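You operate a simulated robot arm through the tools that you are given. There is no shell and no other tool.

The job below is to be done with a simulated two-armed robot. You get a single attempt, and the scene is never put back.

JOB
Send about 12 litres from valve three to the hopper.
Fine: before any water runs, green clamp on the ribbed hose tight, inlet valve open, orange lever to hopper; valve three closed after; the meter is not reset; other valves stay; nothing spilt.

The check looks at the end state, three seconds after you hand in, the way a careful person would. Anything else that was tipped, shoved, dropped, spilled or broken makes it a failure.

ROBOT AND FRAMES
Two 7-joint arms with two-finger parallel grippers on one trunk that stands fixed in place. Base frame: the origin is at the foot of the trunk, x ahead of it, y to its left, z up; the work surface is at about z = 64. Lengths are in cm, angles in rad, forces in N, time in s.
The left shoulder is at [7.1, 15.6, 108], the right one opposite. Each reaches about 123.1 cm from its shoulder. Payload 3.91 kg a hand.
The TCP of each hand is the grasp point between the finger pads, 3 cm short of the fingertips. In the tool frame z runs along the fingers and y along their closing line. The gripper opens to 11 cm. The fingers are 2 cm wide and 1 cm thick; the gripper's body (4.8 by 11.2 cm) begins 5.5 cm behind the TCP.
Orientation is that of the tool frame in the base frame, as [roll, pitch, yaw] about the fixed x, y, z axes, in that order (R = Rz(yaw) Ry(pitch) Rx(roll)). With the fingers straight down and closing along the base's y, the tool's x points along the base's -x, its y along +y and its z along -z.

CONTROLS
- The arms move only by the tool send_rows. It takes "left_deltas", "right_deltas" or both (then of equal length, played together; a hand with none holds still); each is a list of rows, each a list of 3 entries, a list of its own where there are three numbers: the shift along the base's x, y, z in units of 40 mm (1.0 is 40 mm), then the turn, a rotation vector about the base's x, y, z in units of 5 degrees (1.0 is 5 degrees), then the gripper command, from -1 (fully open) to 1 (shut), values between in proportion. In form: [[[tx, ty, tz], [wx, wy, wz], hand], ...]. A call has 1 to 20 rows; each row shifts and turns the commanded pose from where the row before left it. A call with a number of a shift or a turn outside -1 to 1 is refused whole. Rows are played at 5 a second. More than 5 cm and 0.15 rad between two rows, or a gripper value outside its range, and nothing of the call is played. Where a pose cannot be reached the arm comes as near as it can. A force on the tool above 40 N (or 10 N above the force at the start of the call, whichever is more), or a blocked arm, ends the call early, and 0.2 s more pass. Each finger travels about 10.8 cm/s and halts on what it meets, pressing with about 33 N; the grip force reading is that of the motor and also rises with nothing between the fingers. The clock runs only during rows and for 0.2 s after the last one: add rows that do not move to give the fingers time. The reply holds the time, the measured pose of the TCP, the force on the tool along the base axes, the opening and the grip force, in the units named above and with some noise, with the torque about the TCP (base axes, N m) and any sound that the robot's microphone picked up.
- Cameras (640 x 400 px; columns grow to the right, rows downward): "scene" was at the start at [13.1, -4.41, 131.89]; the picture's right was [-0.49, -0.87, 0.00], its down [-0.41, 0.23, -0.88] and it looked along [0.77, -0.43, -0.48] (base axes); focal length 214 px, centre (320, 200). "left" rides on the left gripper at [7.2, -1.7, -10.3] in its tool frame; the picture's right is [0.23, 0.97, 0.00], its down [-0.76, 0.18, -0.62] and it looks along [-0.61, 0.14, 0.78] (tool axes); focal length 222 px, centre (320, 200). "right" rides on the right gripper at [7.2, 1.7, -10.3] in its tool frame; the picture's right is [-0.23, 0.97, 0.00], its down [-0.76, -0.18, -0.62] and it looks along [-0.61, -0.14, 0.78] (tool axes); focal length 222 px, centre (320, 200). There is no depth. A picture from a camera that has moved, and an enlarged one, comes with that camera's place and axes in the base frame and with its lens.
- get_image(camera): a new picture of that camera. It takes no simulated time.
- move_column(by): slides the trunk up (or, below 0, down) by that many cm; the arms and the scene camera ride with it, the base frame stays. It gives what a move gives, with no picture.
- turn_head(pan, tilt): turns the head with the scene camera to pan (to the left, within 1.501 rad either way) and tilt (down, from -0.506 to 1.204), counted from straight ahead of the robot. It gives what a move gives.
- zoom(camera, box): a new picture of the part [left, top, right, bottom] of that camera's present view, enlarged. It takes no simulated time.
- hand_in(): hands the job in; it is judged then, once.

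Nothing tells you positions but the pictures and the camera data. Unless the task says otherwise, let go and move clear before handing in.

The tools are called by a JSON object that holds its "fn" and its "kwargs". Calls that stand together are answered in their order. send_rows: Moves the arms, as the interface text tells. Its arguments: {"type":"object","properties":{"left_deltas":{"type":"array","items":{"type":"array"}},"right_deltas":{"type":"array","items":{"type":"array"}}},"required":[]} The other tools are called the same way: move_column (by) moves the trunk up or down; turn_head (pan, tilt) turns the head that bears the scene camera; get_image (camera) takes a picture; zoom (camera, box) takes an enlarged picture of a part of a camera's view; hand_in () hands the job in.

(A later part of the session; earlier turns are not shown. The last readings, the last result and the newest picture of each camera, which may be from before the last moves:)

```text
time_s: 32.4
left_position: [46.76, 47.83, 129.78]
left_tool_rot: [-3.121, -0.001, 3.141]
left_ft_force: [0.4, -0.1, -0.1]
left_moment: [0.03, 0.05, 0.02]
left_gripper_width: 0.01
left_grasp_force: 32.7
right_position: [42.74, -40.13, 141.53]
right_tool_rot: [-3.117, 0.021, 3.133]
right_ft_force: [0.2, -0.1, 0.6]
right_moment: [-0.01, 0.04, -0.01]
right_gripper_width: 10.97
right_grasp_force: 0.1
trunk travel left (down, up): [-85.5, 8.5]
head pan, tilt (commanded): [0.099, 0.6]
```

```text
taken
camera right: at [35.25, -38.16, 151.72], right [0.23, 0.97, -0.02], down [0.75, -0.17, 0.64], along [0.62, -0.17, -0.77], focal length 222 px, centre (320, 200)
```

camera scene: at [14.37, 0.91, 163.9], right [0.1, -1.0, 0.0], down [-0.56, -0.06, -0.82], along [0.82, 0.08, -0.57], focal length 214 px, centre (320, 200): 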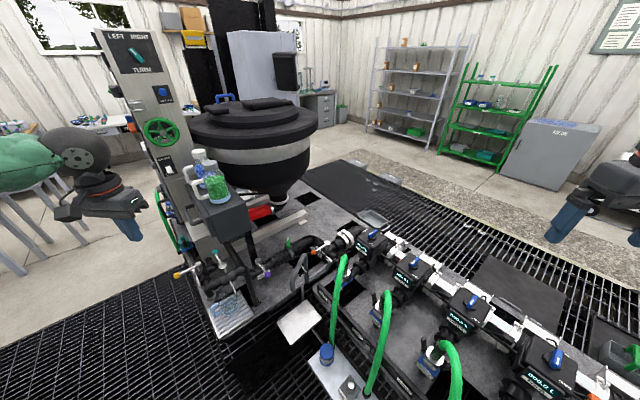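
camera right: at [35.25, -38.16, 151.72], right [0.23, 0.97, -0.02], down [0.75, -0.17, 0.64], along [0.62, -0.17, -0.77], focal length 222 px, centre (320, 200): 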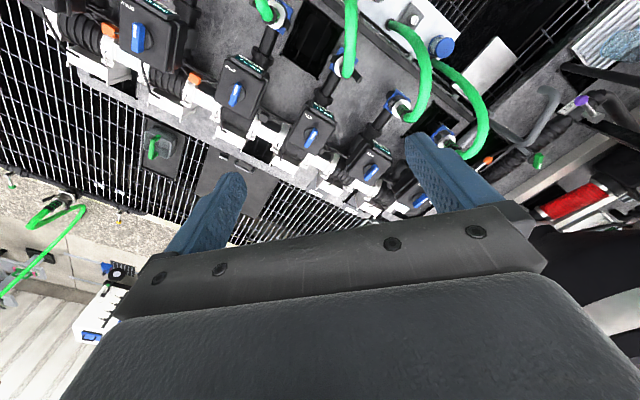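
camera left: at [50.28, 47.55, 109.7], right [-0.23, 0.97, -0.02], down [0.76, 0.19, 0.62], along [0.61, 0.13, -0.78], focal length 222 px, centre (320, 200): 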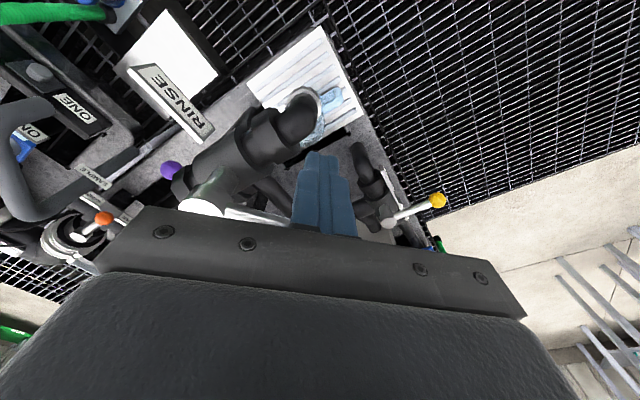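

Both hands are high and clear. I'll zoom in on the manifold couplings and valve-three area from this higher view.

{"fn": "zoom", "kwargs": {"camera": "scene", "box": [360, 260, 520, 390]}}

{"fn": "zoom", "kwargs": {"camera": "scene", "box": [260, 210, 400, 320]}}

{"fn": "zoom", "kwargs": {"camera": "right", "box": [190, 0, 370, 160]}}

```text
3.08 times, centred on (440, 325) of scene
camera zoom: at [14.37, 0.91, 163.9], right [0.1, -1.0, 0.0], down [-0.56, -0.06, -0.82], along [0.82, 0.08, -0.57], focal length 660 px, centre (-49, -185)
```

zoom: 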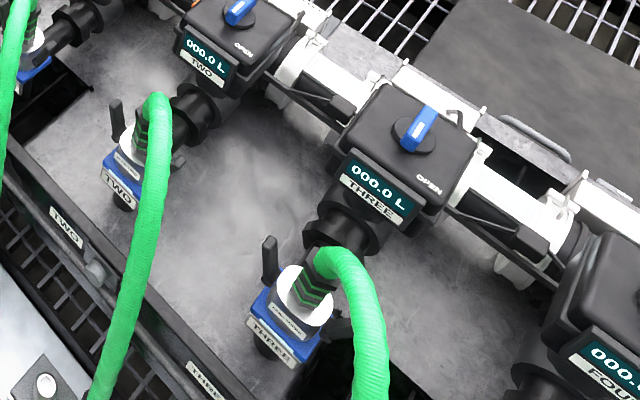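

```text
3.64 times, centred on (330, 265) of scene
camera zoom: at [14.37, 0.91, 163.9], right [0.1, -1.0, 0.0], down [-0.56, -0.06, -0.82], along [0.82, 0.08, -0.57], focal length 780 px, centre (284, -36)
```

zoom: 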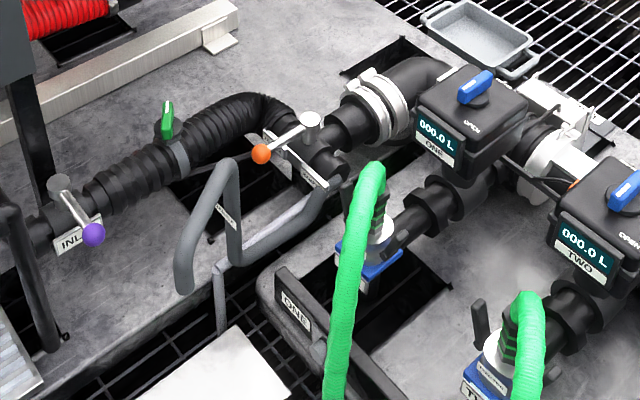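

```text
2.50 times, centred on (280, 80) of right
camera zoom: at [35.25, -38.16, 151.72], right [0.23, 0.97, -0.02], down [0.75, -0.17, 0.64], along [0.62, -0.17, -0.77], focal length 555 px, centre (420, 500)
```

zoom: 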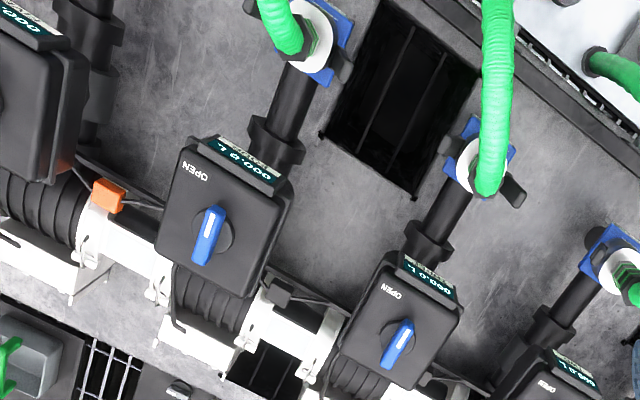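

All branches look alike and read 000.0; THREE's pointer faces the display with OPEN a turn counter-clockwise. I'll bring the right hand over toward the inlet, staying high.

{"fn": "send_rows", "kwargs": {"right_deltas": [[[0.44, 1.0, -0.35], [0, 0, 0], 0], [[0.44, 1.0, -0.35], [0, 0, 0], 0.5], [[0.44, 1.0, -0.35], [0, 0, 0], 1], [[0.44, 1.0, -0.35], [0, 0, 0], 1], [[0.44, 1.0, -0.35], [0, 0, 0], 1], [[0.44, 1.0, -0.35], [0, 0, 0], 1], [[0.44, 1.0, -0.35], [0, 0, 0], 1], [[0.44, 1.0, -0.35], [0, 0, 0], 1], [[0.44, 1.0, -0.35], [0, 0, 0], 1], [[0.44, 1.0, -0.35], [0, 0, 0], 1], [[0.44, 1.0, -0.35], [0, 0, 0], 1], [[0.44, 1.0, -0.35], [0, 0, 0], 1], [[0, 0, 0], [0, 0, 0], 1]]}}

{"fn": "get_image", "kwargs": {"camera": "scene"}}

{"fn": "get_image", "kwargs": {"camera": "right"}}

```text
time_s: 35.2
left_position: [46.28, 47.94, 130.06]
left_tool_rot: [-3.124, 0.0, 3.141]
left_ft_force: [-0.4, -0.4, 0.0]
left_moment: [0.03, 0.01, 0.01]
left_gripper_width: 0.0
left_grasp_force: 32.9
right_position: [63.97, 8.18, 124.86]
right_tool_rot: [-3.117, 0.023, 3.137]
right_ft_force: [0.8, -0.5, -0.3]
right_moment: [0.0, 0.0, 0.03]
right_gripper_width: 0.0
right_grasp_force: 32.5
trunk travel left (down, up): [-85.5, 8.5]
head pan, tilt (commanded): [0.099, 0.6]
```

```text
taken
camera scene: at [13.92, 0.81, 163.95], right [0.1, -0.99, 0.0], down [-0.56, -0.06, -0.82], along [0.82, 0.08, -0.57], focal length 214 px, centre (320, 200)
```

scene: 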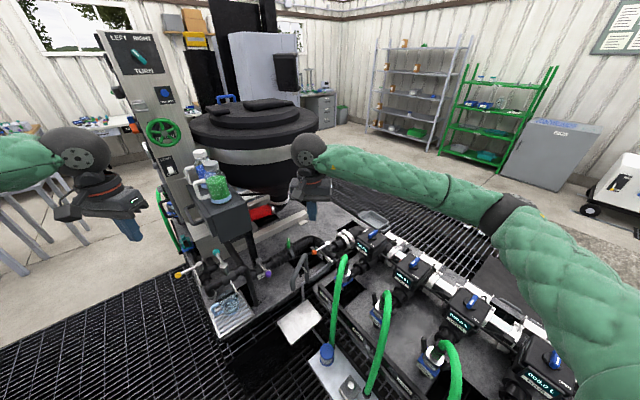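

```text
taken
camera right: at [56.36, 9.96, 135.12], right [0.23, 0.97, -0.02], down [0.75, -0.17, 0.64], along [0.62, -0.16, -0.76], focal length 222 px, centre (320, 200)
```

right: 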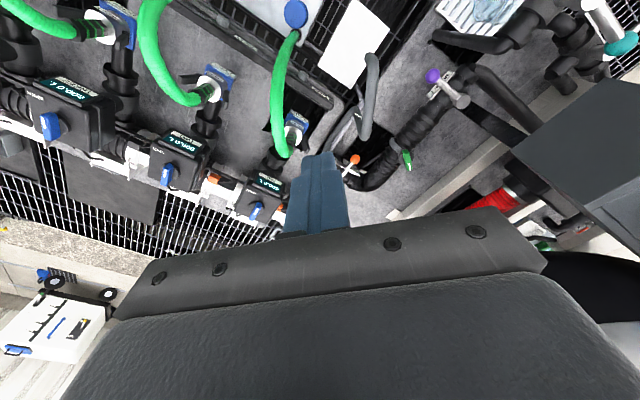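

The right forearm stays high over the manifold. I zoom to refine lever positions from this view.

{"fn": "zoom", "kwargs": {"camera": "right", "box": [400, 50, 500, 130]}}

{"fn": "zoom", "kwargs": {"camera": "right", "box": [320, 110, 440, 210]}}

{"fn": "zoom", "kwargs": {"camera": "scene", "box": [230, 220, 330, 300]}}

```text
5.00 times, centred on (450, 90) of right
camera zoom: at [56.36, 9.96, 135.12], right [0.23, 0.97, -0.02], down [0.75, -0.17, 0.64], along [0.62, -0.16, -0.76], focal length 1111 px, centre (-330, 750)
```

zoom: 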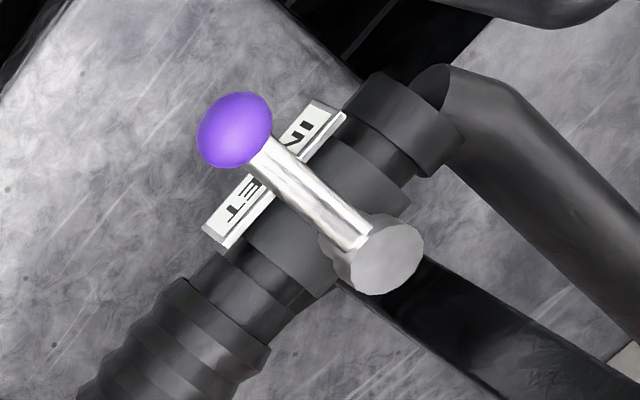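

```text
4.00 times, centred on (380, 160) of right
camera zoom: at [56.36, 9.96, 135.12], right [0.23, 0.97, -0.02], down [0.75, -0.17, 0.64], along [0.62, -0.16, -0.76], focal length 888 px, centre (80, 360)
```

zoom: 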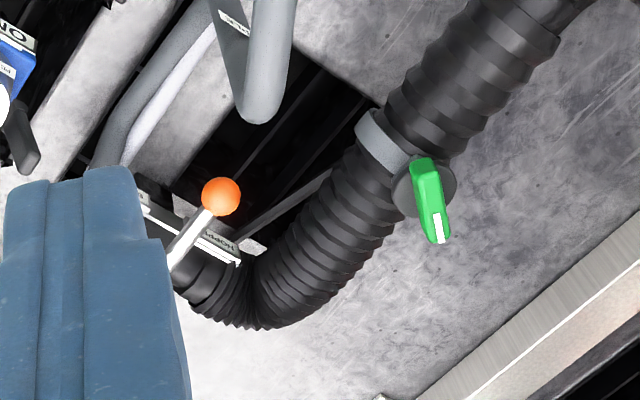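

```text
5.00 times, centred on (280, 260) of scene
camera zoom: at [13.92, 0.81, 163.95], right [0.1, -0.99, 0.0], down [-0.56, -0.06, -0.82], along [0.82, 0.08, -0.57], focal length 1072 px, centre (520, -100)
```

zoom: 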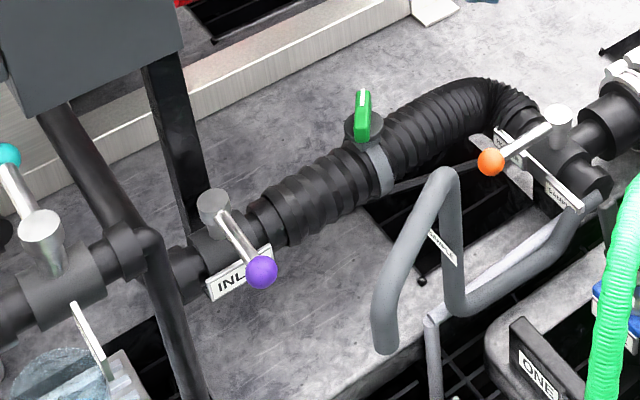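

Refined: inlet knob (71.1,29.5,82.8), pivot (77.3,35.7,84.4), lever at 225°; it should swing counter-clockwise to 315°, in line with the hose. I'll lean the right hand 25° (wrist toward +x,−y) to stay clear of the RINSE pipe and box, and stage above the start point.

{"fn": "send_rows", "kwargs": {"right_deltas": [[[0.264, 0.85, -0.7], [0.707, 0.707, 0], 1], [[0.264, 0.85, -0.7], [0.707, 0.707, 0], 1], [[0.264, 0.85, -0.7], [0.707, 0.707, 0], 1], [[0.264, 0.85, -0.7], [0.707, 0.707, 0], 1], [[0.264, 0.85, -0.7], [0.707, 0.707, 0], 1], [[0.264, 0.85, -0.7], [0, 0, 0], 1], [[0.264, 0.85, -0.7], [0, 0, 0], 1], [[0, 0, 0], [0, 0, 0], 1]]}}

{"fn": "get_image", "kwargs": {"camera": "scene"}}

{"fn": "get_image", "kwargs": {"camera": "right"}}

{"fn": "zoom", "kwargs": {"camera": "scene", "box": [190, 150, 350, 290]}}

```text
time_s: 37.0
left_position: [46.27, 47.88, 130.11]
left_tool_rot: [-3.124, 0.0, 3.141]
left_ft_force: [0.4, 0.0, -0.3]
left_moment: [0.02, -0.04, -0.01]
left_gripper_width: 0.0
left_grasp_force: 33.2
right_position: [71.2, 31.69, 105.42]
right_tool_rot: [2.848, -0.281, -3.102]
right_ft_force: [0.1, -0.3, -0.8]
right_moment: [0.01, 0.01, -0.04]
right_gripper_width: 0.02
right_grasp_force: 32.9
trunk travel left (down, up): [-85.5, 8.5]
head pan, tilt (commanded): [0.099, 0.6]
```

```text
taken
camera scene: at [13.94, 0.77, 163.95], right [0.1, -1.0, 0.0], down [-0.56, -0.06, -0.82], along [0.82, 0.08, -0.57], focal length 214 px, centre (320, 200)
```

scene: 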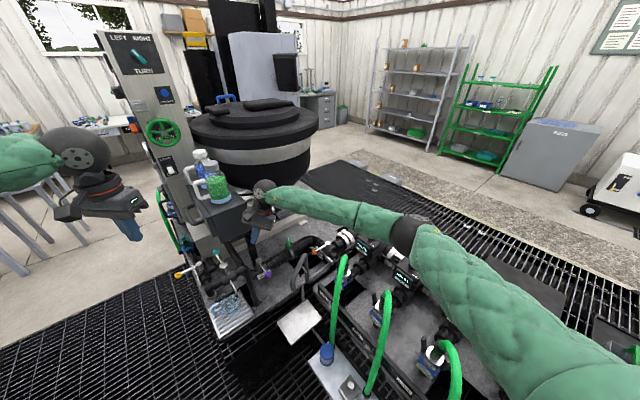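

```text
taken
camera right: at [67.12, 30.16, 117.55], right [0.26, 0.94, 0.21], down [0.9, -0.32, 0.31], along [0.36, 0.1, -0.93], focal length 222 px, centre (320, 200)
```

right: 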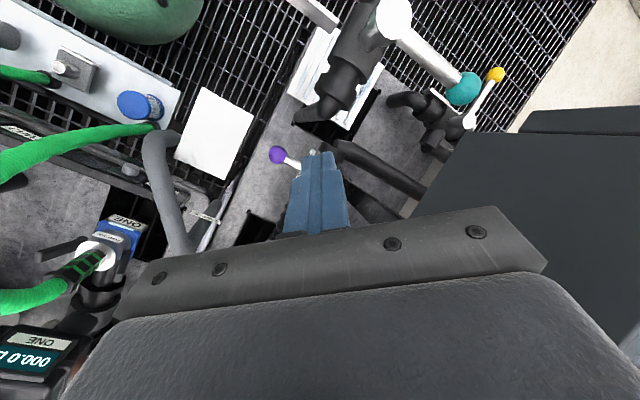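

```text
2.86 times, centred on (270, 220) of scene
camera zoom: at [13.94, 0.77, 163.95], right [0.1, -1.0, 0.0], down [-0.56, -0.06, -0.82], along [0.82, 0.08, -0.57], focal length 613 px, centre (463, 143)
```

zoom: 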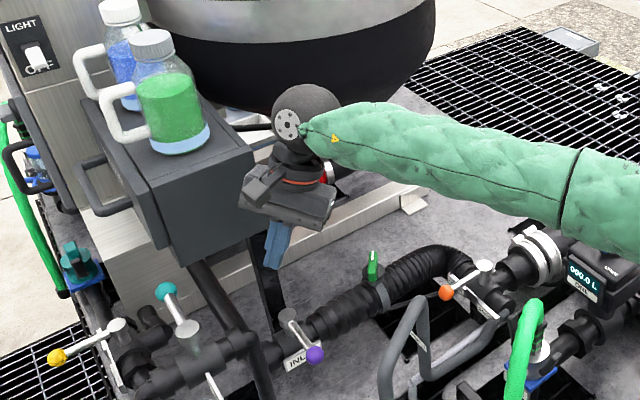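

Hand is clear of box and pipe. Descending part-way, then check alignment.

{"fn": "send_rows", "kwargs": {"right_deltas": [[[0, 0, -0.8], [0, 0, 0], 1], [[0, 0, -0.8], [0, 0, 0], 1], [[0, 0, -0.8], [0, 0, 0], 1], [[0, 0, -0.8], [0, 0, 0], 1], [[0, 0, 0], [0, 0, 0], 1]]}}

{"fn": "get_image", "kwargs": {"camera": "right"}}

{"fn": "zoom", "kwargs": {"camera": "scene", "box": [190, 180, 350, 300]}}

{"fn": "get_image", "kwargs": {"camera": "scene"}}

```text
time_s: 38.2
left_position: [46.24, 48.02, 129.91]
left_tool_rot: [-3.124, 0.001, 3.141]
left_ft_force: [0.1, 0.3, 0.5]
left_moment: [0.03, -0.03, 0.0]
left_gripper_width: 0.0
left_grasp_force: 32.4
right_position: [71.49, 31.82, 92.58]
right_tool_rot: [2.852, -0.284, -3.102]
right_ft_force: [-0.1, 0.3, 0.3]
right_moment: [0.01, 0.02, 0.02]
right_gripper_width: 0.01
right_grasp_force: 33.3
trunk travel left (down, up): [-85.5, 8.5]
head pan, tilt (commanded): [0.099, 0.6]
```

```text
taken
camera right: at [67.32, 30.16, 104.61], right [0.26, 0.94, 0.2], down [0.9, -0.31, 0.31], along [0.36, 0.1, -0.93], focal length 222 px, centre (320, 200)
```

right: 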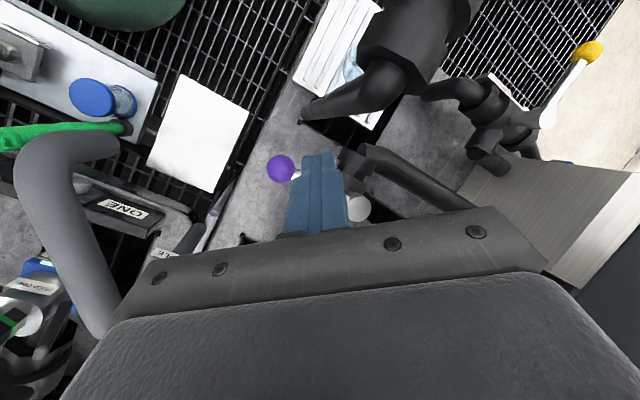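

```text
3.33 times, centred on (270, 240) of scene
camera zoom: at [13.91, 0.9, 163.95], right [0.1, -1.0, 0.0], down [-0.56, -0.06, -0.82], along [0.82, 0.08, -0.57], focal length 715 px, centre (487, 67)
```

zoom: 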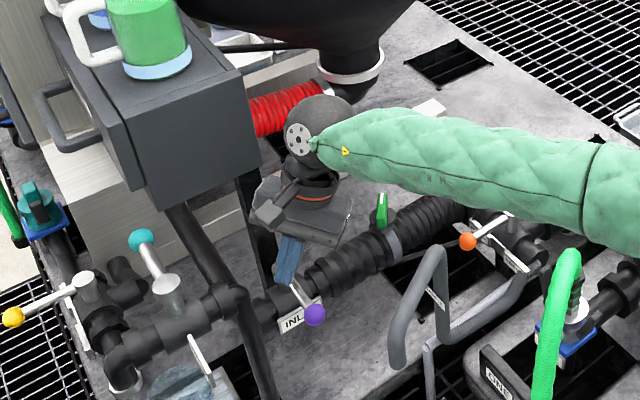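

```text
taken
camera scene: at [13.91, 0.9, 163.95], right [0.1, -1.0, 0.0], down [-0.56, -0.06, -0.82], along [0.82, 0.08, -0.57], focal length 214 px, centre (320, 200)
```

scene: 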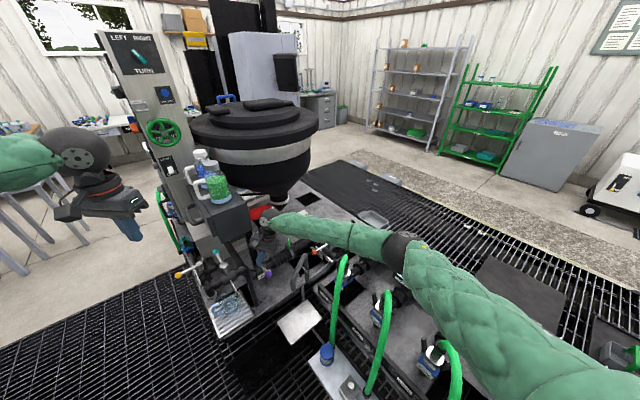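

Aligned beside the lever's clockwise side with about 2.5 cm gap. Descending to lever height.

{"fn": "send_rows", "kwargs": {"right_deltas": [[[0, 0, -0.7], [0, 0, 0], 1], [[0, 0, -0.7], [0, 0, 0], 1], [[0, 0, -0.7], [0, 0, 0], 1], [[0, 0, 0], [0, 0, 0], 1]]}}

{"fn": "get_image", "kwargs": {"camera": "right"}}

{"fn": "zoom", "kwargs": {"camera": "scene", "box": [210, 210, 330, 300]}}

```text
time_s: 39.2
left_position: [46.18, 48.09, 129.98]
left_tool_rot: [-3.124, 0.001, -3.14]
left_ft_force: [-0.2, -0.2, -0.5]
left_moment: [0.02, 0.01, -0.04]
left_gripper_width: 0.0
left_grasp_force: 33.0
right_position: [71.38, 32.02, 84.06]
right_tool_rot: [2.85, -0.282, -3.103]
right_ft_force: [-0.1, -0.7, 0.9]
right_moment: [-0.01, 0.01, 0.01]
right_gripper_width: 0.0
right_grasp_force: 32.9
trunk travel left (down, up): [-85.5, 8.5]
head pan, tilt (commanded): [0.099, 0.6]
```

```text
taken
camera right: at [67.31, 30.34, 96.09], right [0.26, 0.94, 0.2], down [0.9, -0.31, 0.31], along [0.36, 0.1, -0.93], focal length 222 px, centre (320, 200)
```

right: 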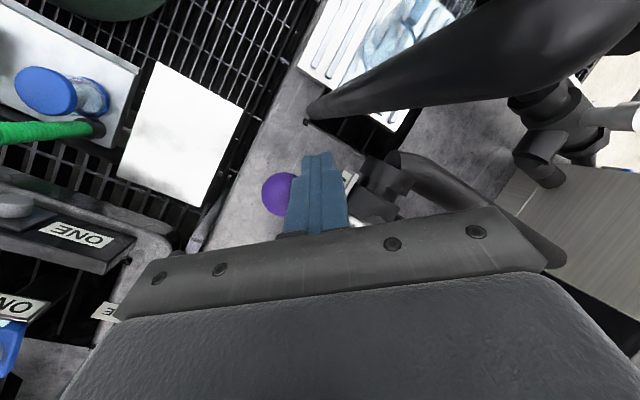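

```text
4.44 times, centred on (270, 255) of scene
camera zoom: at [13.96, 0.93, 163.94], right [0.1, -1.0, 0.0], down [-0.56, -0.06, -0.82], along [0.82, 0.08, -0.57], focal length 953 px, centre (542, -44)
```

zoom: 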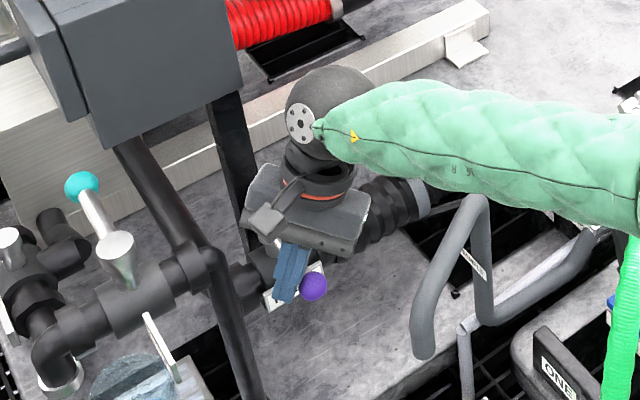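

In position with no contact. Now I push the lever counter-clockwise along its arc, first half.

{"fn": "send_rows", "kwargs": {"right_deltas": [[[0.19, -0.24, 0], [0, 0, 0], 1], [[0.19, -0.24, 0], [0, 0, 0], 1], [[0.2, -0.14, 0], [0, 0, 0], 1], [[0.2, -0.14, 0], [0, 0, 0], 1], [[0, 0, 0], [0, 0, 0], 1]]}}

{"fn": "get_image", "kwargs": {"camera": "right"}}

{"fn": "zoom", "kwargs": {"camera": "scene", "box": [210, 210, 330, 300]}}

```text
time_s: 40.4
left_position: [46.29, 47.79, 129.89]
left_tool_rot: [-3.123, -0.001, 3.141]
left_ft_force: [-0.7, -1.1, -0.9]
left_moment: [0.01, 0.04, 0.0]
left_gripper_width: 0.0
left_grasp_force: 32.9
right_position: [74.47, 28.51, 84.09]
right_tool_rot: [2.853, -0.284, -3.104]
right_ft_force: [-2.4, -6.7, 9.1]
right_moment: [-0.17, 0.0, -0.08]
right_gripper_width: 0.01
right_grasp_force: 32.7
trunk travel left (down, up): [-85.5, 8.5]
head pan, tilt (commanded): [0.099, 0.6]
```

```text
taken
camera right: at [70.35, 26.89, 96.19], right [0.26, 0.94, 0.2], down [0.9, -0.32, 0.31], along [0.36, 0.1, -0.93], focal length 222 px, centre (320, 200)
```

right: 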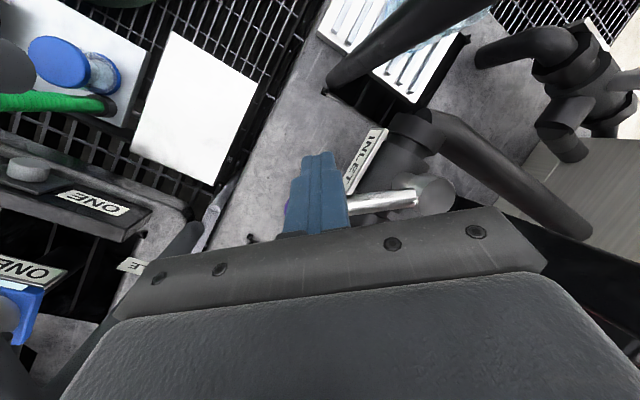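

```text
4.44 times, centred on (270, 255) of scene
camera zoom: at [13.95, 0.73, 163.93], right [0.1, -1.0, 0.0], down [-0.56, -0.05, -0.82], along [0.82, 0.08, -0.57], focal length 953 px, centre (542, -44)
```

zoom: 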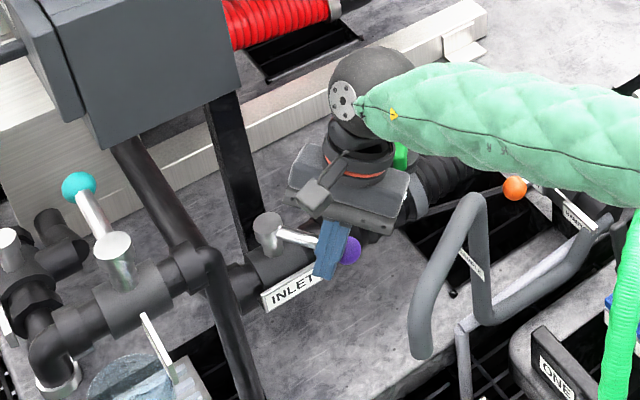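

The lever is turning the right way (about 255° now). Continuing the arc.

{"fn": "send_rows", "kwargs": {"right_deltas": [[[0.225, -0.08, 0], [0, 0, 0], 1], [[0.225, -0.08, 0], [0, 0, 0], 1], [[0.22, -0.02, 0], [0, 0, 0], 1], [[0.22, -0.02, 0], [0, 0, 0], 1], [[0, 0, 0], [0, 0, 0], 1]]}}

{"fn": "get_image", "kwargs": {"camera": "right"}}

{"fn": "zoom", "kwargs": {"camera": "scene", "box": [210, 210, 330, 300]}}

```text
time_s: 41.6
left_position: [46.28, 47.98, 129.96]
left_tool_rot: [-3.122, -0.001, 3.141]
left_ft_force: [0.0, 0.2, 0.7]
left_moment: [0.03, -0.01, 0.01]
left_gripper_width: 0.0
left_grasp_force: 33.3
right_position: [77.96, 27.99, 84.21]
right_tool_rot: [2.852, -0.281, -3.103]
right_ft_force: [-0.3, 0.3, 0.3]
right_moment: [0.04, 0.03, 0.0]
right_gripper_width: 0.0
right_grasp_force: 33.5
trunk travel left (down, up): [-85.5, 8.5]
head pan, tilt (commanded): [0.099, 0.6]
```

```text
taken
camera right: at [73.97, 26.46, 96.21], right [0.26, 0.94, 0.2], down [0.9, -0.31, 0.31], along [0.36, 0.1, -0.93], focal length 222 px, centre (320, 200)
```

right: 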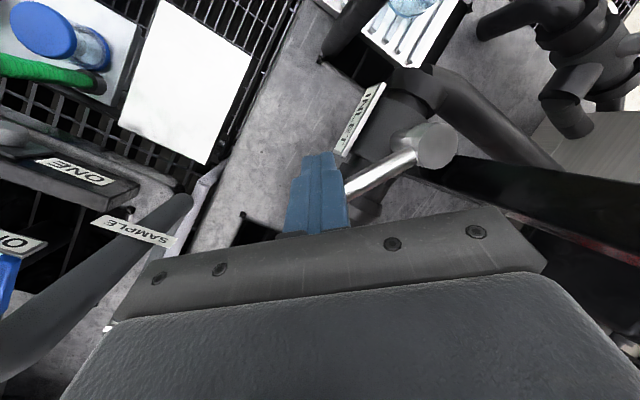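

```text
4.44 times, centred on (270, 255) of scene
camera zoom: at [13.97, 0.95, 163.94], right [0.1, -1.0, 0.0], down [-0.56, -0.06, -0.82], along [0.82, 0.08, -0.57], focal length 953 px, centre (542, -44)
```

zoom: 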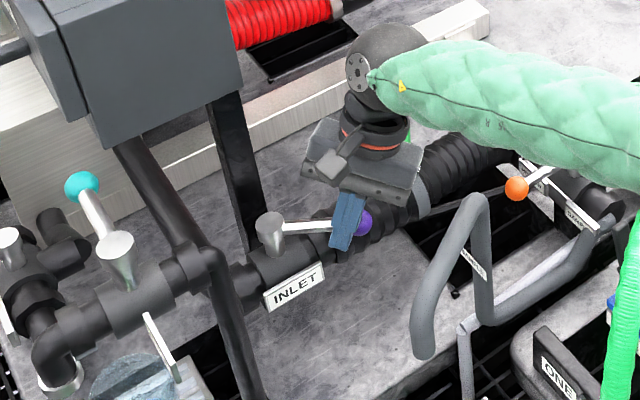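

About 285° now. Final part of the arc toward 315°.

{"fn": "send_rows", "kwargs": {"right_deltas": [[[0.21, 0.025, 0], [0, 0, 0], 1], [[0.21, 0.025, 0], [0, 0, 0], 1], [[0.2, 0.075, 0], [0, 0, 0], 1], [[0.2, 0.075, 0], [0, 0, 0], 1], [[0, 0, 0], [0, 0, 0], 1]]}}

{"fn": "get_image", "kwargs": {"camera": "right"}}

{"fn": "zoom", "kwargs": {"camera": "scene", "box": [210, 210, 330, 300]}}

```text
time_s: 42.8
left_position: [46.21, 47.89, 129.96]
left_tool_rot: [-3.124, 0.0, 3.141]
left_ft_force: [-0.1, -0.4, -0.4]
left_moment: [0.02, -0.01, -0.01]
left_gripper_width: 0.01
left_grasp_force: 32.5
right_position: [81.07, 28.85, 83.92]
right_tool_rot: [2.851, -0.284, -3.103]
right_ft_force: [1.2, 0.9, -0.5]
right_moment: [0.0, 0.02, 0.01]
right_gripper_width: 0.01
right_grasp_force: 33.2
trunk travel left (down, up): [-85.5, 8.5]
head pan, tilt (commanded): [0.099, 0.6]
```

```text
taken
camera right: at [77.16, 27.25, 96.1], right [0.26, 0.94, 0.2], down [0.9, -0.32, 0.31], along [0.36, 0.1, -0.93], focal length 222 px, centre (320, 200)
```

right: 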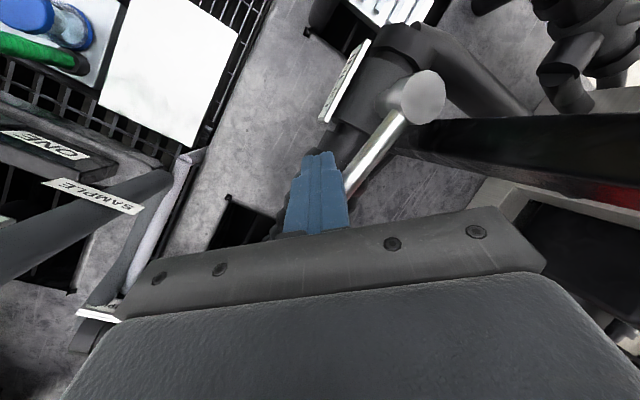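

```text
4.44 times, centred on (270, 255) of scene
camera zoom: at [13.97, 0.93, 163.94], right [0.1, -1.0, 0.0], down [-0.56, -0.06, -0.82], along [0.82, 0.08, -0.57], focal length 953 px, centre (542, -44)
```

zoom: 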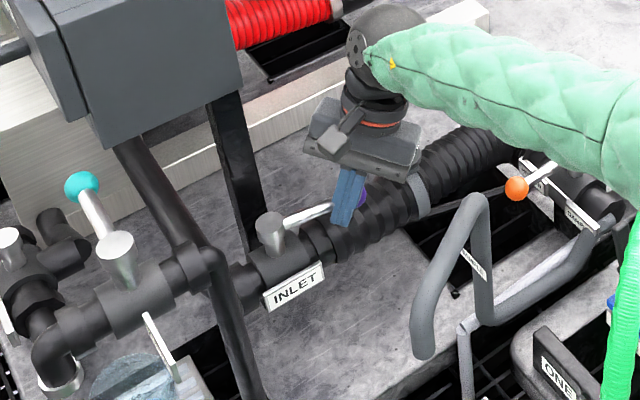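

Nearly in line; lever looks about 305–312°. I push a little further along the tangent, watching for the stop.

{"fn": "send_rows", "kwargs": {"right_deltas": [[[0.1, 0.1, 0], [0, 0, 0], 1], [[0.1, 0.1, 0], [0, 0, 0], 1], [[0, 0, 0], [0, 0, 0], 1]]}}

{"fn": "zoom", "kwargs": {"camera": "right", "box": [240, 20, 480, 220]}}

{"fn": "zoom", "kwargs": {"camera": "scene", "box": [210, 210, 330, 300]}}

```text
time_s: 43.6
left_position: [46.27, 48.0, 129.88]
left_tool_rot: [-3.124, -0.001, 3.141]
left_ft_force: [0.3, -0.7, 0.5]
left_moment: [-0.01, -0.03, -0.02]
left_gripper_width: 0.0
left_grasp_force: 33.1
right_position: [81.85, 29.53, 84.08]
right_tool_rot: [2.851, -0.285, -3.102]
right_ft_force: [0.3, 0.1, -0.7]
right_moment: [0.05, 0.01, 0.03]
right_gripper_width: 0.0
right_grasp_force: 33.1
trunk travel left (down, up): [-85.5, 8.5]
head pan, tilt (commanded): [0.099, 0.6]
```

```text
2.00 times, centred on (360, 120) of right
camera zoom: at [77.88, 28.01, 96.2], right [0.26, 0.94, 0.2], down [0.9, -0.31, 0.31], along [0.36, 0.1, -0.93], focal length 444 px, centre (240, 360)
```

zoom: 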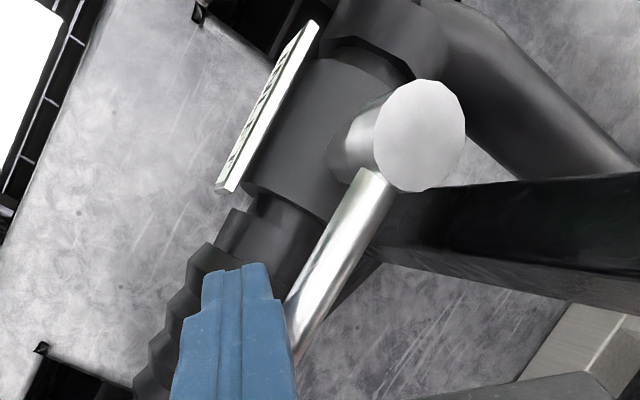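

```text
4.44 times, centred on (270, 255) of scene
camera zoom: at [13.97, 0.92, 163.94], right [0.1, -1.0, 0.0], down [-0.56, -0.06, -0.82], along [0.82, 0.08, -0.57], focal length 953 px, centre (542, -44)
```

zoom: 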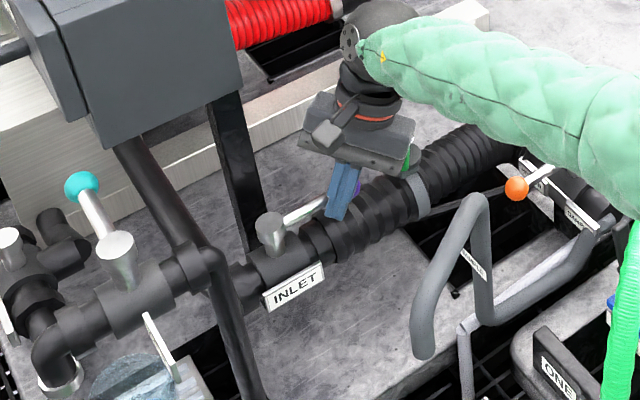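

The lever now looks parallel to the pipe. I'll back off and rise to measure it.

{"fn": "send_rows", "kwargs": {"right_deltas": [[[-0.3, -0.4, 0], [0, 0, 0], 1], [[-0.2, -0.4, 0.3], [0, 0, 0], 1], [[0, -0.3, 0.8], [0, 0, 0], 1], [[0, -0.3, 0.9], [0, 0, 0], 1], [[-0.2, -0.4, 0.9], [0, 0, 0], 1], [[-0.4, -0.4, 0.9], [0, 0, 0], 1], [[-0.4, -0.4, 0.9], [0, 0, 0], 1], [[-0.4, -0.4, 0.6], [0, 0, 0], 1], [[0, 0, 0], [0, 0, 0], 1]]}}

{"fn": "get_image", "kwargs": {"camera": "right"}}

{"fn": "zoom", "kwargs": {"camera": "scene", "box": [210, 210, 330, 300]}}

```text
time_s: 45.6
left_position: [46.29, 48.21, 130.02]
left_tool_rot: [-3.122, 0.0, 3.141]
left_ft_force: [-0.3, -0.2, 0.4]
left_moment: [-0.02, -0.01, -0.04]
left_gripper_width: 0.0
left_grasp_force: 32.9
right_position: [74.45, 17.83, 105.1]
right_tool_rot: [2.852, -0.284, -3.104]
right_ft_force: [0.5, 0.2, -0.6]
right_moment: [0.0, 0.04, 0.0]
right_gripper_width: 0.01
right_grasp_force: 33.0
trunk travel left (down, up): [-85.5, 8.5]
head pan, tilt (commanded): [0.099, 0.6]
```

```text
taken
camera right: at [70.51, 16.17, 117.22], right [0.26, 0.94, 0.2], down [0.9, -0.31, 0.31], along [0.36, 0.1, -0.93], focal length 222 px, centre (320, 200)
```

right: 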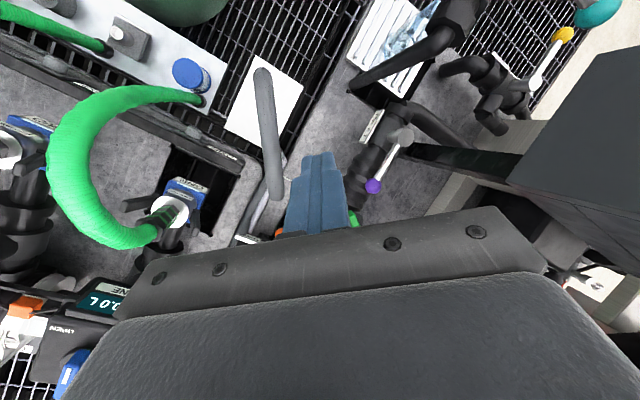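

```text
4.44 times, centred on (270, 255) of scene
camera zoom: at [14.0, 1.03, 163.94], right [0.1, -1.0, 0.0], down [-0.56, -0.06, -0.82], along [0.82, 0.08, -0.57], focal length 953 px, centre (542, -44)
```

zoom: 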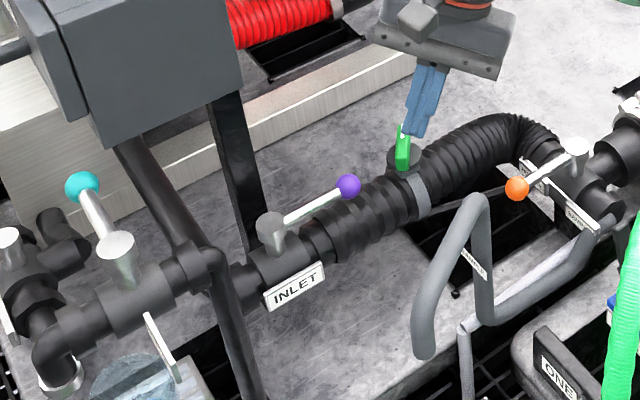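

Inlet lever now lies along the hose line (about 318–320°), i.e. open. I'll zoom to verify it against the pipe axis.

{"fn": "zoom", "kwargs": {"camera": "right", "box": [330, 90, 450, 230]}}

```text
2.86 times, centred on (390, 160) of right
camera zoom: at [70.51, 16.17, 117.22], right [0.26, 0.94, 0.2], down [0.9, -0.31, 0.31], along [0.36, 0.1, -0.93], focal length 635 px, centre (120, 314)
```

zoom: 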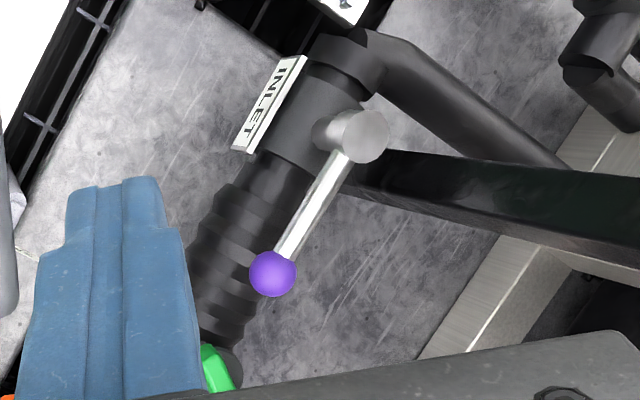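

The inlet lever is parallel to the pipe: open. Next the clamp: I straighten the right hand, turn it 10° to match the bar, open to 5 cm and stage above (90.8,24.8).

{"fn": "send_rows", "kwargs": {"right_deltas": [[[0.5, 0.1, 0], [-0.707, -0.707, 0], 0.5], [[0.583, 0.25, 0], [-0.707, -0.707, 0], 0.09], [[0.583, 0.25, 0], [-0.707, -0.707, 0], 0.09], [[0.583, 0.25, 0], [-0.707, -0.707, 0], 0.09], [[0.583, 0.25, -0.2], [-0.707, -0.707, 0], 0.09], [[0.583, 0.3, -0.7], [0, 0, 1], 0.09], [[0.6, 0.35, -0.7], [0, 0, 1], 0.09], [[0, 0, 0], [0, 0, 0], 0.09]]}}

{"fn": "get_image", "kwargs": {"camera": "right"}}

{"fn": "zoom", "kwargs": {"camera": "scene", "box": [230, 170, 350, 280]}}

{"fn": "get_image", "kwargs": {"camera": "scene"}}

```text
time_s: 47.4
left_position: [46.19, 47.93, 130.05]
left_tool_rot: [-3.123, -0.002, 3.14]
left_ft_force: [0.1, -0.2, 0.5]
left_moment: [0.02, -0.01, 0.01]
left_gripper_width: 0.0
left_grasp_force: 32.8
right_position: [90.36, 24.7, 99.02]
right_tool_rot: [-3.118, 0.023, -2.971]
right_ft_force: [-0.2, 0.3, 1.0]
right_moment: [0.03, -0.02, 0.01]
right_gripper_width: 5.0
right_grasp_force: 0.0
trunk travel left (down, up): [-85.5, 8.5]
head pan, tilt (commanded): [0.099, 0.6]
```

```text
taken
camera right: at [82.58, 25.18, 109.21], right [0.06, 1.0, -0.02], down [0.76, -0.03, 0.64], along [0.64, -0.05, -0.76], focal length 222 px, centre (320, 200)
```

right: 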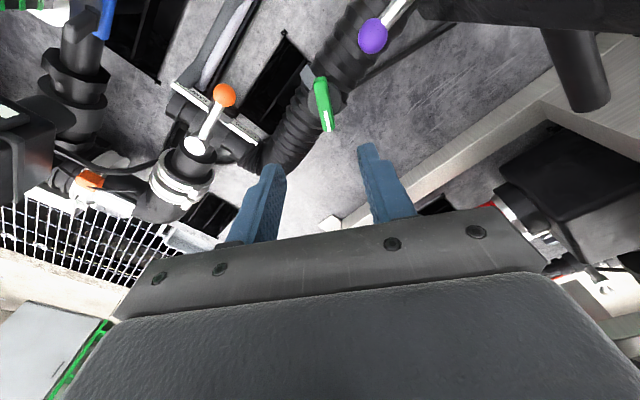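

```text
3.64 times, centred on (290, 225) of scene
camera zoom: at [13.92, 0.85, 163.95], right [0.1, -1.0, 0.0], down [-0.56, -0.06, -0.82], along [0.82, 0.08, -0.57], focal length 780 px, centre (429, 109)
```

zoom: 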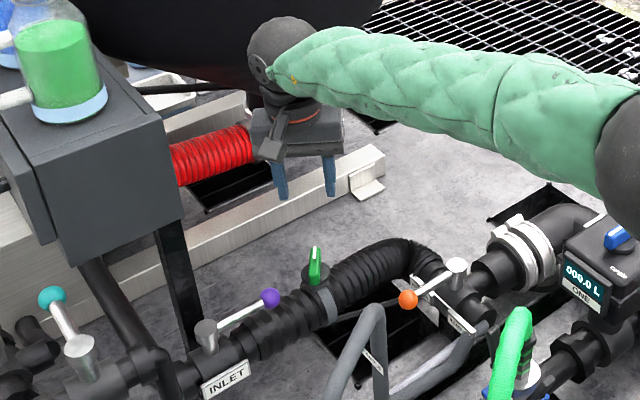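

```text
taken
camera scene: at [13.92, 0.85, 163.95], right [0.1, -1.0, 0.0], down [-0.56, -0.06, -0.82], along [0.82, 0.08, -0.57], focal length 214 px, centre (320, 200)
```

scene: 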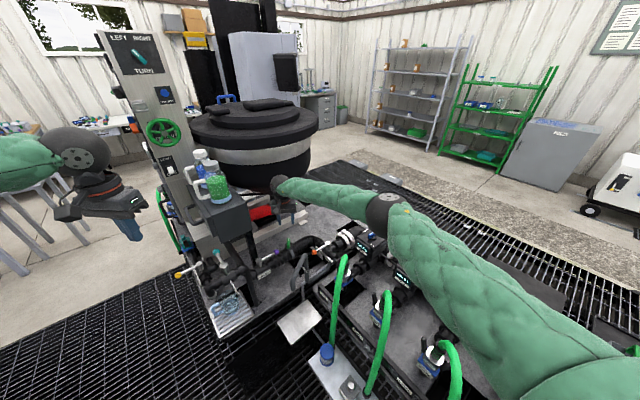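

Hand is above the clamp. Zoom to fine-tune alignment.

{"fn": "zoom", "kwargs": {"camera": "right", "box": [280, 60, 370, 150]}}

```text
4.44 times, centred on (325, 105) of right
camera zoom: at [82.58, 25.18, 109.21], right [0.06, 1.0, -0.02], down [0.76, -0.03, 0.64], along [0.64, -0.05, -0.76], focal length 987 px, centre (298, 622)
```

zoom: 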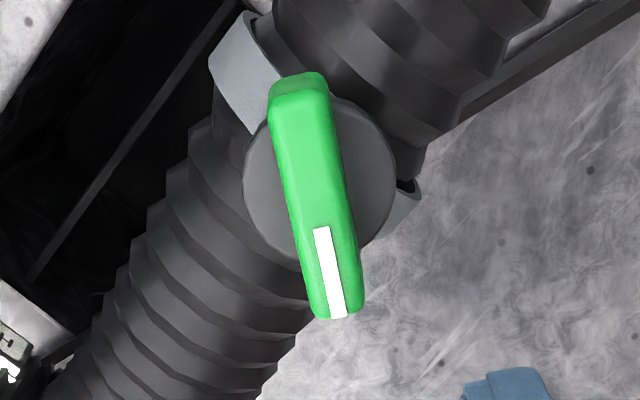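

Bar centre measured at (90.7,24.8), direction about 8°. Descending with a small x correction, stopping just above to check.

{"fn": "send_rows", "kwargs": {"right_deltas": [[[0.08, 0.03, -0.9], [0, 0, 0], 0.09], [[0, 0, -0.9], [0, 0, 0], 0.09], [[0, 0, -0.9], [0, 0, 0], 0.09], [[0, 0, 0], [0, 0, 0], 0.09]]}}

{"fn": "get_image", "kwargs": {"camera": "right"}}

{"fn": "zoom", "kwargs": {"camera": "scene", "box": [230, 190, 330, 280]}}

```text
time_s: 48.4
left_position: [46.19, 48.01, 129.9]
left_tool_rot: [-3.122, -0.001, 3.141]
left_ft_force: [0.0, 0.5, 0.0]
left_moment: [-0.01, 0.02, 0.03]
left_gripper_width: 0.0
left_grasp_force: 33.1
right_position: [90.7, 24.72, 88.14]
right_tool_rot: [-3.117, 0.023, -2.971]
right_ft_force: [-0.4, -0.3, 0.0]
right_moment: [0.0, 0.0, 0.0]
right_gripper_width: 4.99
right_grasp_force: 0.0
trunk travel left (down, up): [-85.5, 8.5]
head pan, tilt (commanded): [0.099, 0.6]
```

```text
taken
camera right: at [83.06, 25.2, 98.29], right [0.06, 1.0, -0.02], down [0.76, -0.03, 0.64], along [0.64, -0.05, -0.76], focal length 222 px, centre (320, 200)
```

right: 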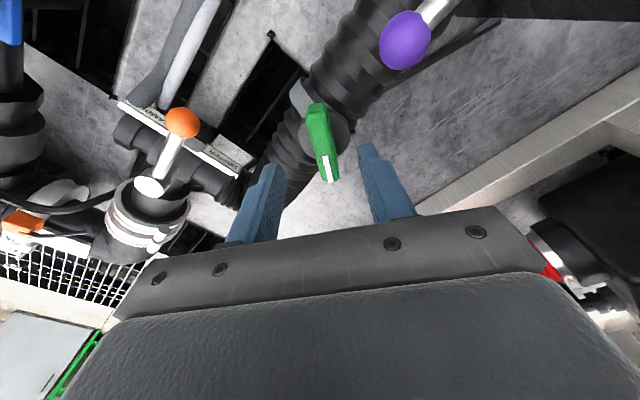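

```text
4.44 times, centred on (280, 235) of scene
camera zoom: at [13.97, 0.98, 163.94], right [0.1, -1.0, 0.0], down [-0.56, -0.06, -0.82], along [0.82, 0.08, -0.57], focal length 953 px, centre (498, 44)
```

zoom: 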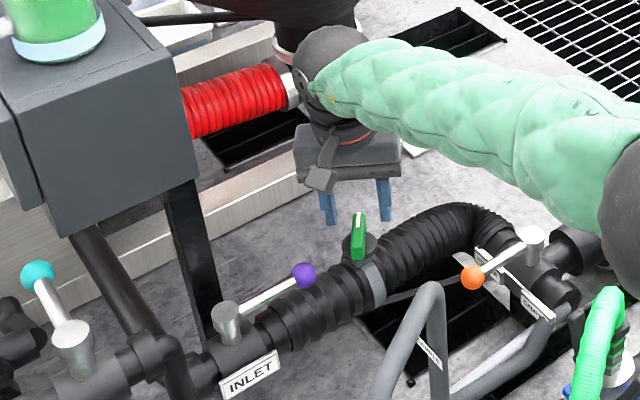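

Aligned: the bar sits between the fingers. Lowering the last 3.3 cm and closing gently.

{"fn": "send_rows", "kwargs": {"right_deltas": [[[0, 0.02, -0.45], [0, 0, 0], 0.09], [[0, 0, -0.38], [0, 0, 0], 0.09], [[0, 0, 0], [0, 0, 0], 0.3], [[0, 0, 0], [0, 0, 0], 0.6], [[0, 0, 0], [0, 0, 0], 0.9], [[0, 0, 0], [0, 0, 0], 0.9]]}}

{"fn": "get_image", "kwargs": {"camera": "right"}}

{"fn": "zoom", "kwargs": {"camera": "scene", "box": [230, 190, 330, 280]}}

```text
time_s: 49.8
left_position: [46.3, 48.11, 129.99]
left_tool_rot: [-3.123, 0.001, -3.141]
left_ft_force: [-0.4, -0.2, 0.5]
left_moment: [0.0, 0.0, 0.02]
left_gripper_width: 0.0
left_grasp_force: 33.0
right_position: [90.73, 24.87, 84.86]
right_tool_rot: [-3.116, 0.021, -2.971]
right_ft_force: [-1.1, 2.1, -0.3]
right_moment: [1.07, 0.75, -0.01]
right_gripper_width: 1.51
right_grasp_force: 45.4
trunk travel left (down, up): [-85.5, 8.5]
head pan, tilt (commanded): [0.099, 0.6]
```

```text
taken
camera right: at [83.04, 25.47, 95.03], right [0.06, 1.0, -0.02], down [0.76, -0.03, 0.64], along [0.64, -0.05, -0.77], focal length 222 px, centre (320, 200)
```

right: 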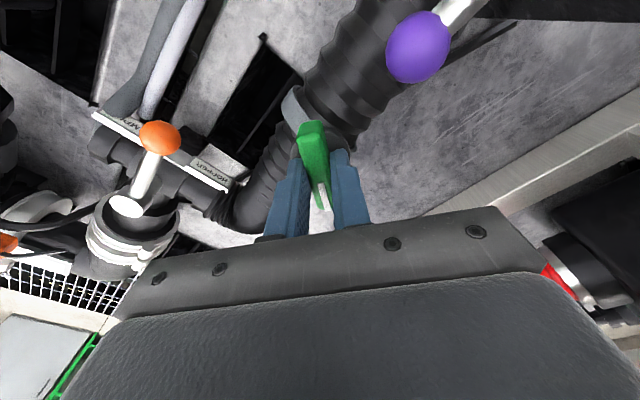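

```text
4.44 times, centred on (280, 235) of scene
camera zoom: at [13.97, 0.98, 163.94], right [0.1, -0.99, 0.0], down [-0.56, -0.06, -0.82], along [0.82, 0.08, -0.57], focal length 953 px, centre (498, 44)
```

zoom: 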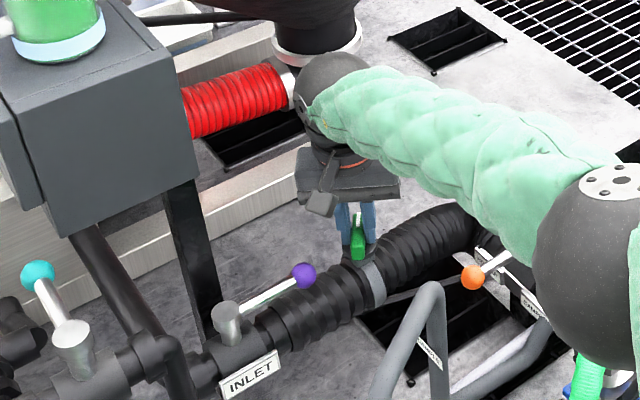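

Bar gripped (1.5 cm). Now I turn it clockwise a little, watching the torque.

{"fn": "send_rows", "kwargs": {"right_deltas": [[[0, 0, 0], [0, 0, -1], 0.9], [[0, 0, 0], [0, 0, -1], 0.9], [[0, 0, 0], [0, 0, -1], 0.9], [[0, 0, 0], [0, 0, 0], 0.9]]}}

{"fn": "zoom", "kwargs": {"camera": "right", "box": [240, 80, 400, 240]}}

```text
time_s: 50.8
left_position: [46.21, 47.98, 129.93]
left_tool_rot: [-3.122, -0.001, -3.141]
left_ft_force: [0.3, 0.1, -0.4]
left_moment: [-0.02, 0.01, -0.01]
left_gripper_width: 0.0
left_grasp_force: 33.1
right_position: [90.88, 24.82, 84.86]
right_tool_rot: [-3.118, 0.023, 3.05]
right_ft_force: [-1.8, 5.7, 3.0]
right_moment: [1.17, 0.91, 0.02]
right_gripper_width: 1.54
right_grasp_force: 44.7
trunk travel left (down, up): [-85.5, 8.5]
head pan, tilt (commanded): [0.099, 0.6]
```

```text
2.50 times, centred on (320, 160) of right
camera zoom: at [83.48, 27.43, 95.03], right [0.32, 0.95, -0.02], down [0.73, -0.23, 0.64], along [0.61, -0.22, -0.76], focal length 555 px, centre (320, 300)
```

zoom: 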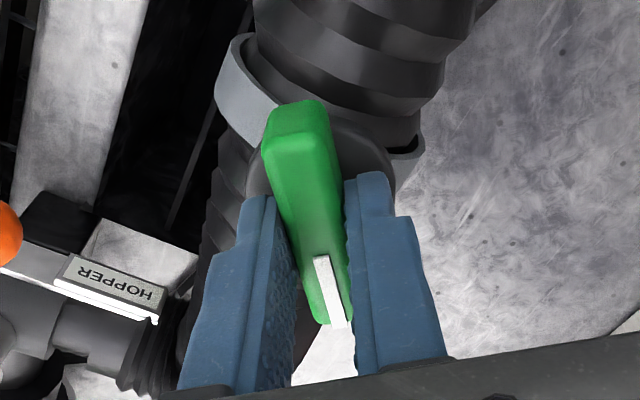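

The handle turns with the grip, almost no resistance. Continuing clockwise.

{"fn": "send_rows", "kwargs": {"right_deltas": [[[0, 0, 0], [0, 0, -1], 0.9], [[0, 0, 0], [0, 0, -1], 0.9], [[0, 0, 0], [0, 0, -1], 0.9], [[0, 0, 0], [0, 0, -1], 0.9], [[0, 0, 0], [0, 0, -1], 0.9], [[0, 0, 0], [0, 0, -1], 0.9], [[0, 0, 0], [0, 0, 0], 0.9]]}}

{"fn": "zoom", "kwargs": {"camera": "right", "box": [240, 80, 400, 240]}}

{"fn": "get_image", "kwargs": {"camera": "scene"}}

```text
time_s: 52.4
left_position: [46.41, 48.06, 129.95]
left_tool_rot: [-3.121, 0.001, 3.141]
left_ft_force: [0.4, -0.9, 0.0]
left_moment: [0.02, 0.03, 0.01]
left_gripper_width: 0.0
left_grasp_force: 32.5
right_position: [90.85, 24.99, 84.81]
right_tool_rot: [-3.118, 0.022, 2.525]
right_ft_force: [0.0, 7.5, 1.4]
right_moment: [0.53, -1.01, 0.0]
right_gripper_width: 1.54
right_grasp_force: 44.9
trunk travel left (down, up): [-85.5, 8.5]
head pan, tilt (commanded): [0.099, 0.6]
```

```text
2.50 times, centred on (320, 160) of right
camera zoom: at [85.77, 30.69, 95.02], right [0.75, 0.66, -0.02], down [0.52, -0.56, 0.64], along [0.42, -0.49, -0.76], focal length 555 px, centre (320, 300)
```

zoom: 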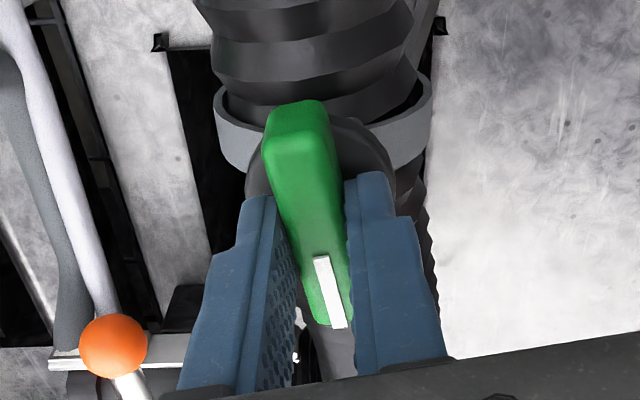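

```text
taken
camera scene: at [13.95, 1.03, 163.94], right [0.1, -1.0, 0.0], down [-0.56, -0.06, -0.82], along [0.82, 0.08, -0.57], focal length 214 px, centre (320, 200)
```

scene: 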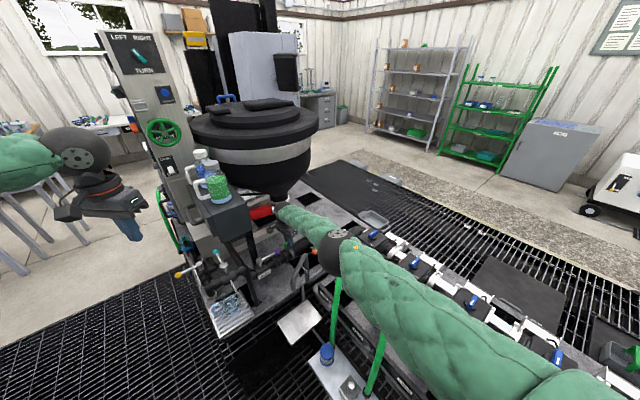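

Turned 45° so far, still free. Continuing.

{"fn": "send_rows", "kwargs": {"right_deltas": [[[0, 0, 0], [0, 0, -1], 0.9], [[0, 0, 0], [0, 0, -1], 0.9], [[0, 0, 0], [0, 0, -1], 0.9], [[0, 0, 0], [0, 0, -1], 0.9], [[0, 0, 0], [0, 0, -1], 0.9], [[0, 0, 0], [0, 0, -1], 0.9], [[0, 0, 0], [0, 0, 0], 0.9]]}}

{"fn": "zoom", "kwargs": {"camera": "right", "box": [240, 80, 400, 240]}}

{"fn": "get_image", "kwargs": {"camera": "scene"}}

```text
time_s: 54.0
left_position: [46.34, 48.05, 129.88]
left_tool_rot: [-3.122, 0.0, -3.14]
left_ft_force: [0.1, -1.2, 0.2]
left_moment: [0.03, 0.03, 0.03]
left_gripper_width: 0.0
left_grasp_force: 33.2
right_position: [90.78, 24.76, 84.96]
right_tool_rot: [-3.118, 0.022, 2.003]
right_ft_force: [10.9, 9.6, 0.8]
right_moment: [0.58, -1.12, -0.01]
right_gripper_width: 1.52
right_grasp_force: 44.7
trunk travel left (down, up): [-85.5, 8.5]
head pan, tilt (commanded): [0.099, 0.6]
```

```text
2.50 times, centred on (320, 160) of right
camera zoom: at [89.36, 32.33, 95.03], right [0.98, 0.2, -0.02], down [0.16, -0.75, 0.64], along [0.12, -0.63, -0.76], focal length 555 px, centre (320, 300)
```

zoom: 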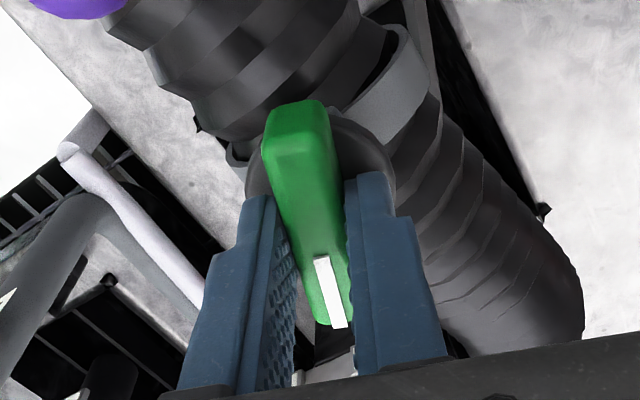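

```text
taken
camera scene: at [14.05, 1.05, 163.94], right [0.1, -1.0, 0.0], down [-0.56, -0.06, -0.82], along [0.82, 0.08, -0.57], focal length 214 px, centre (320, 200)
```

scene: 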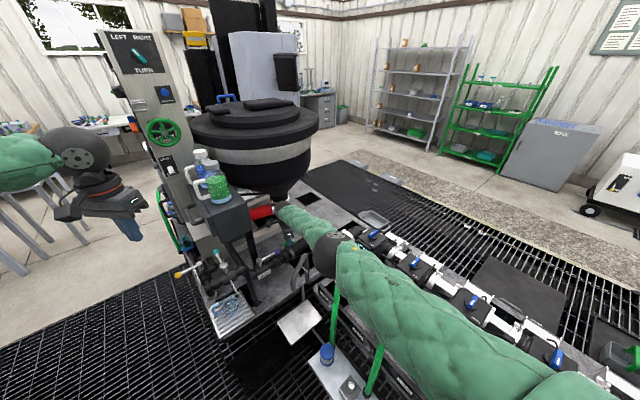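

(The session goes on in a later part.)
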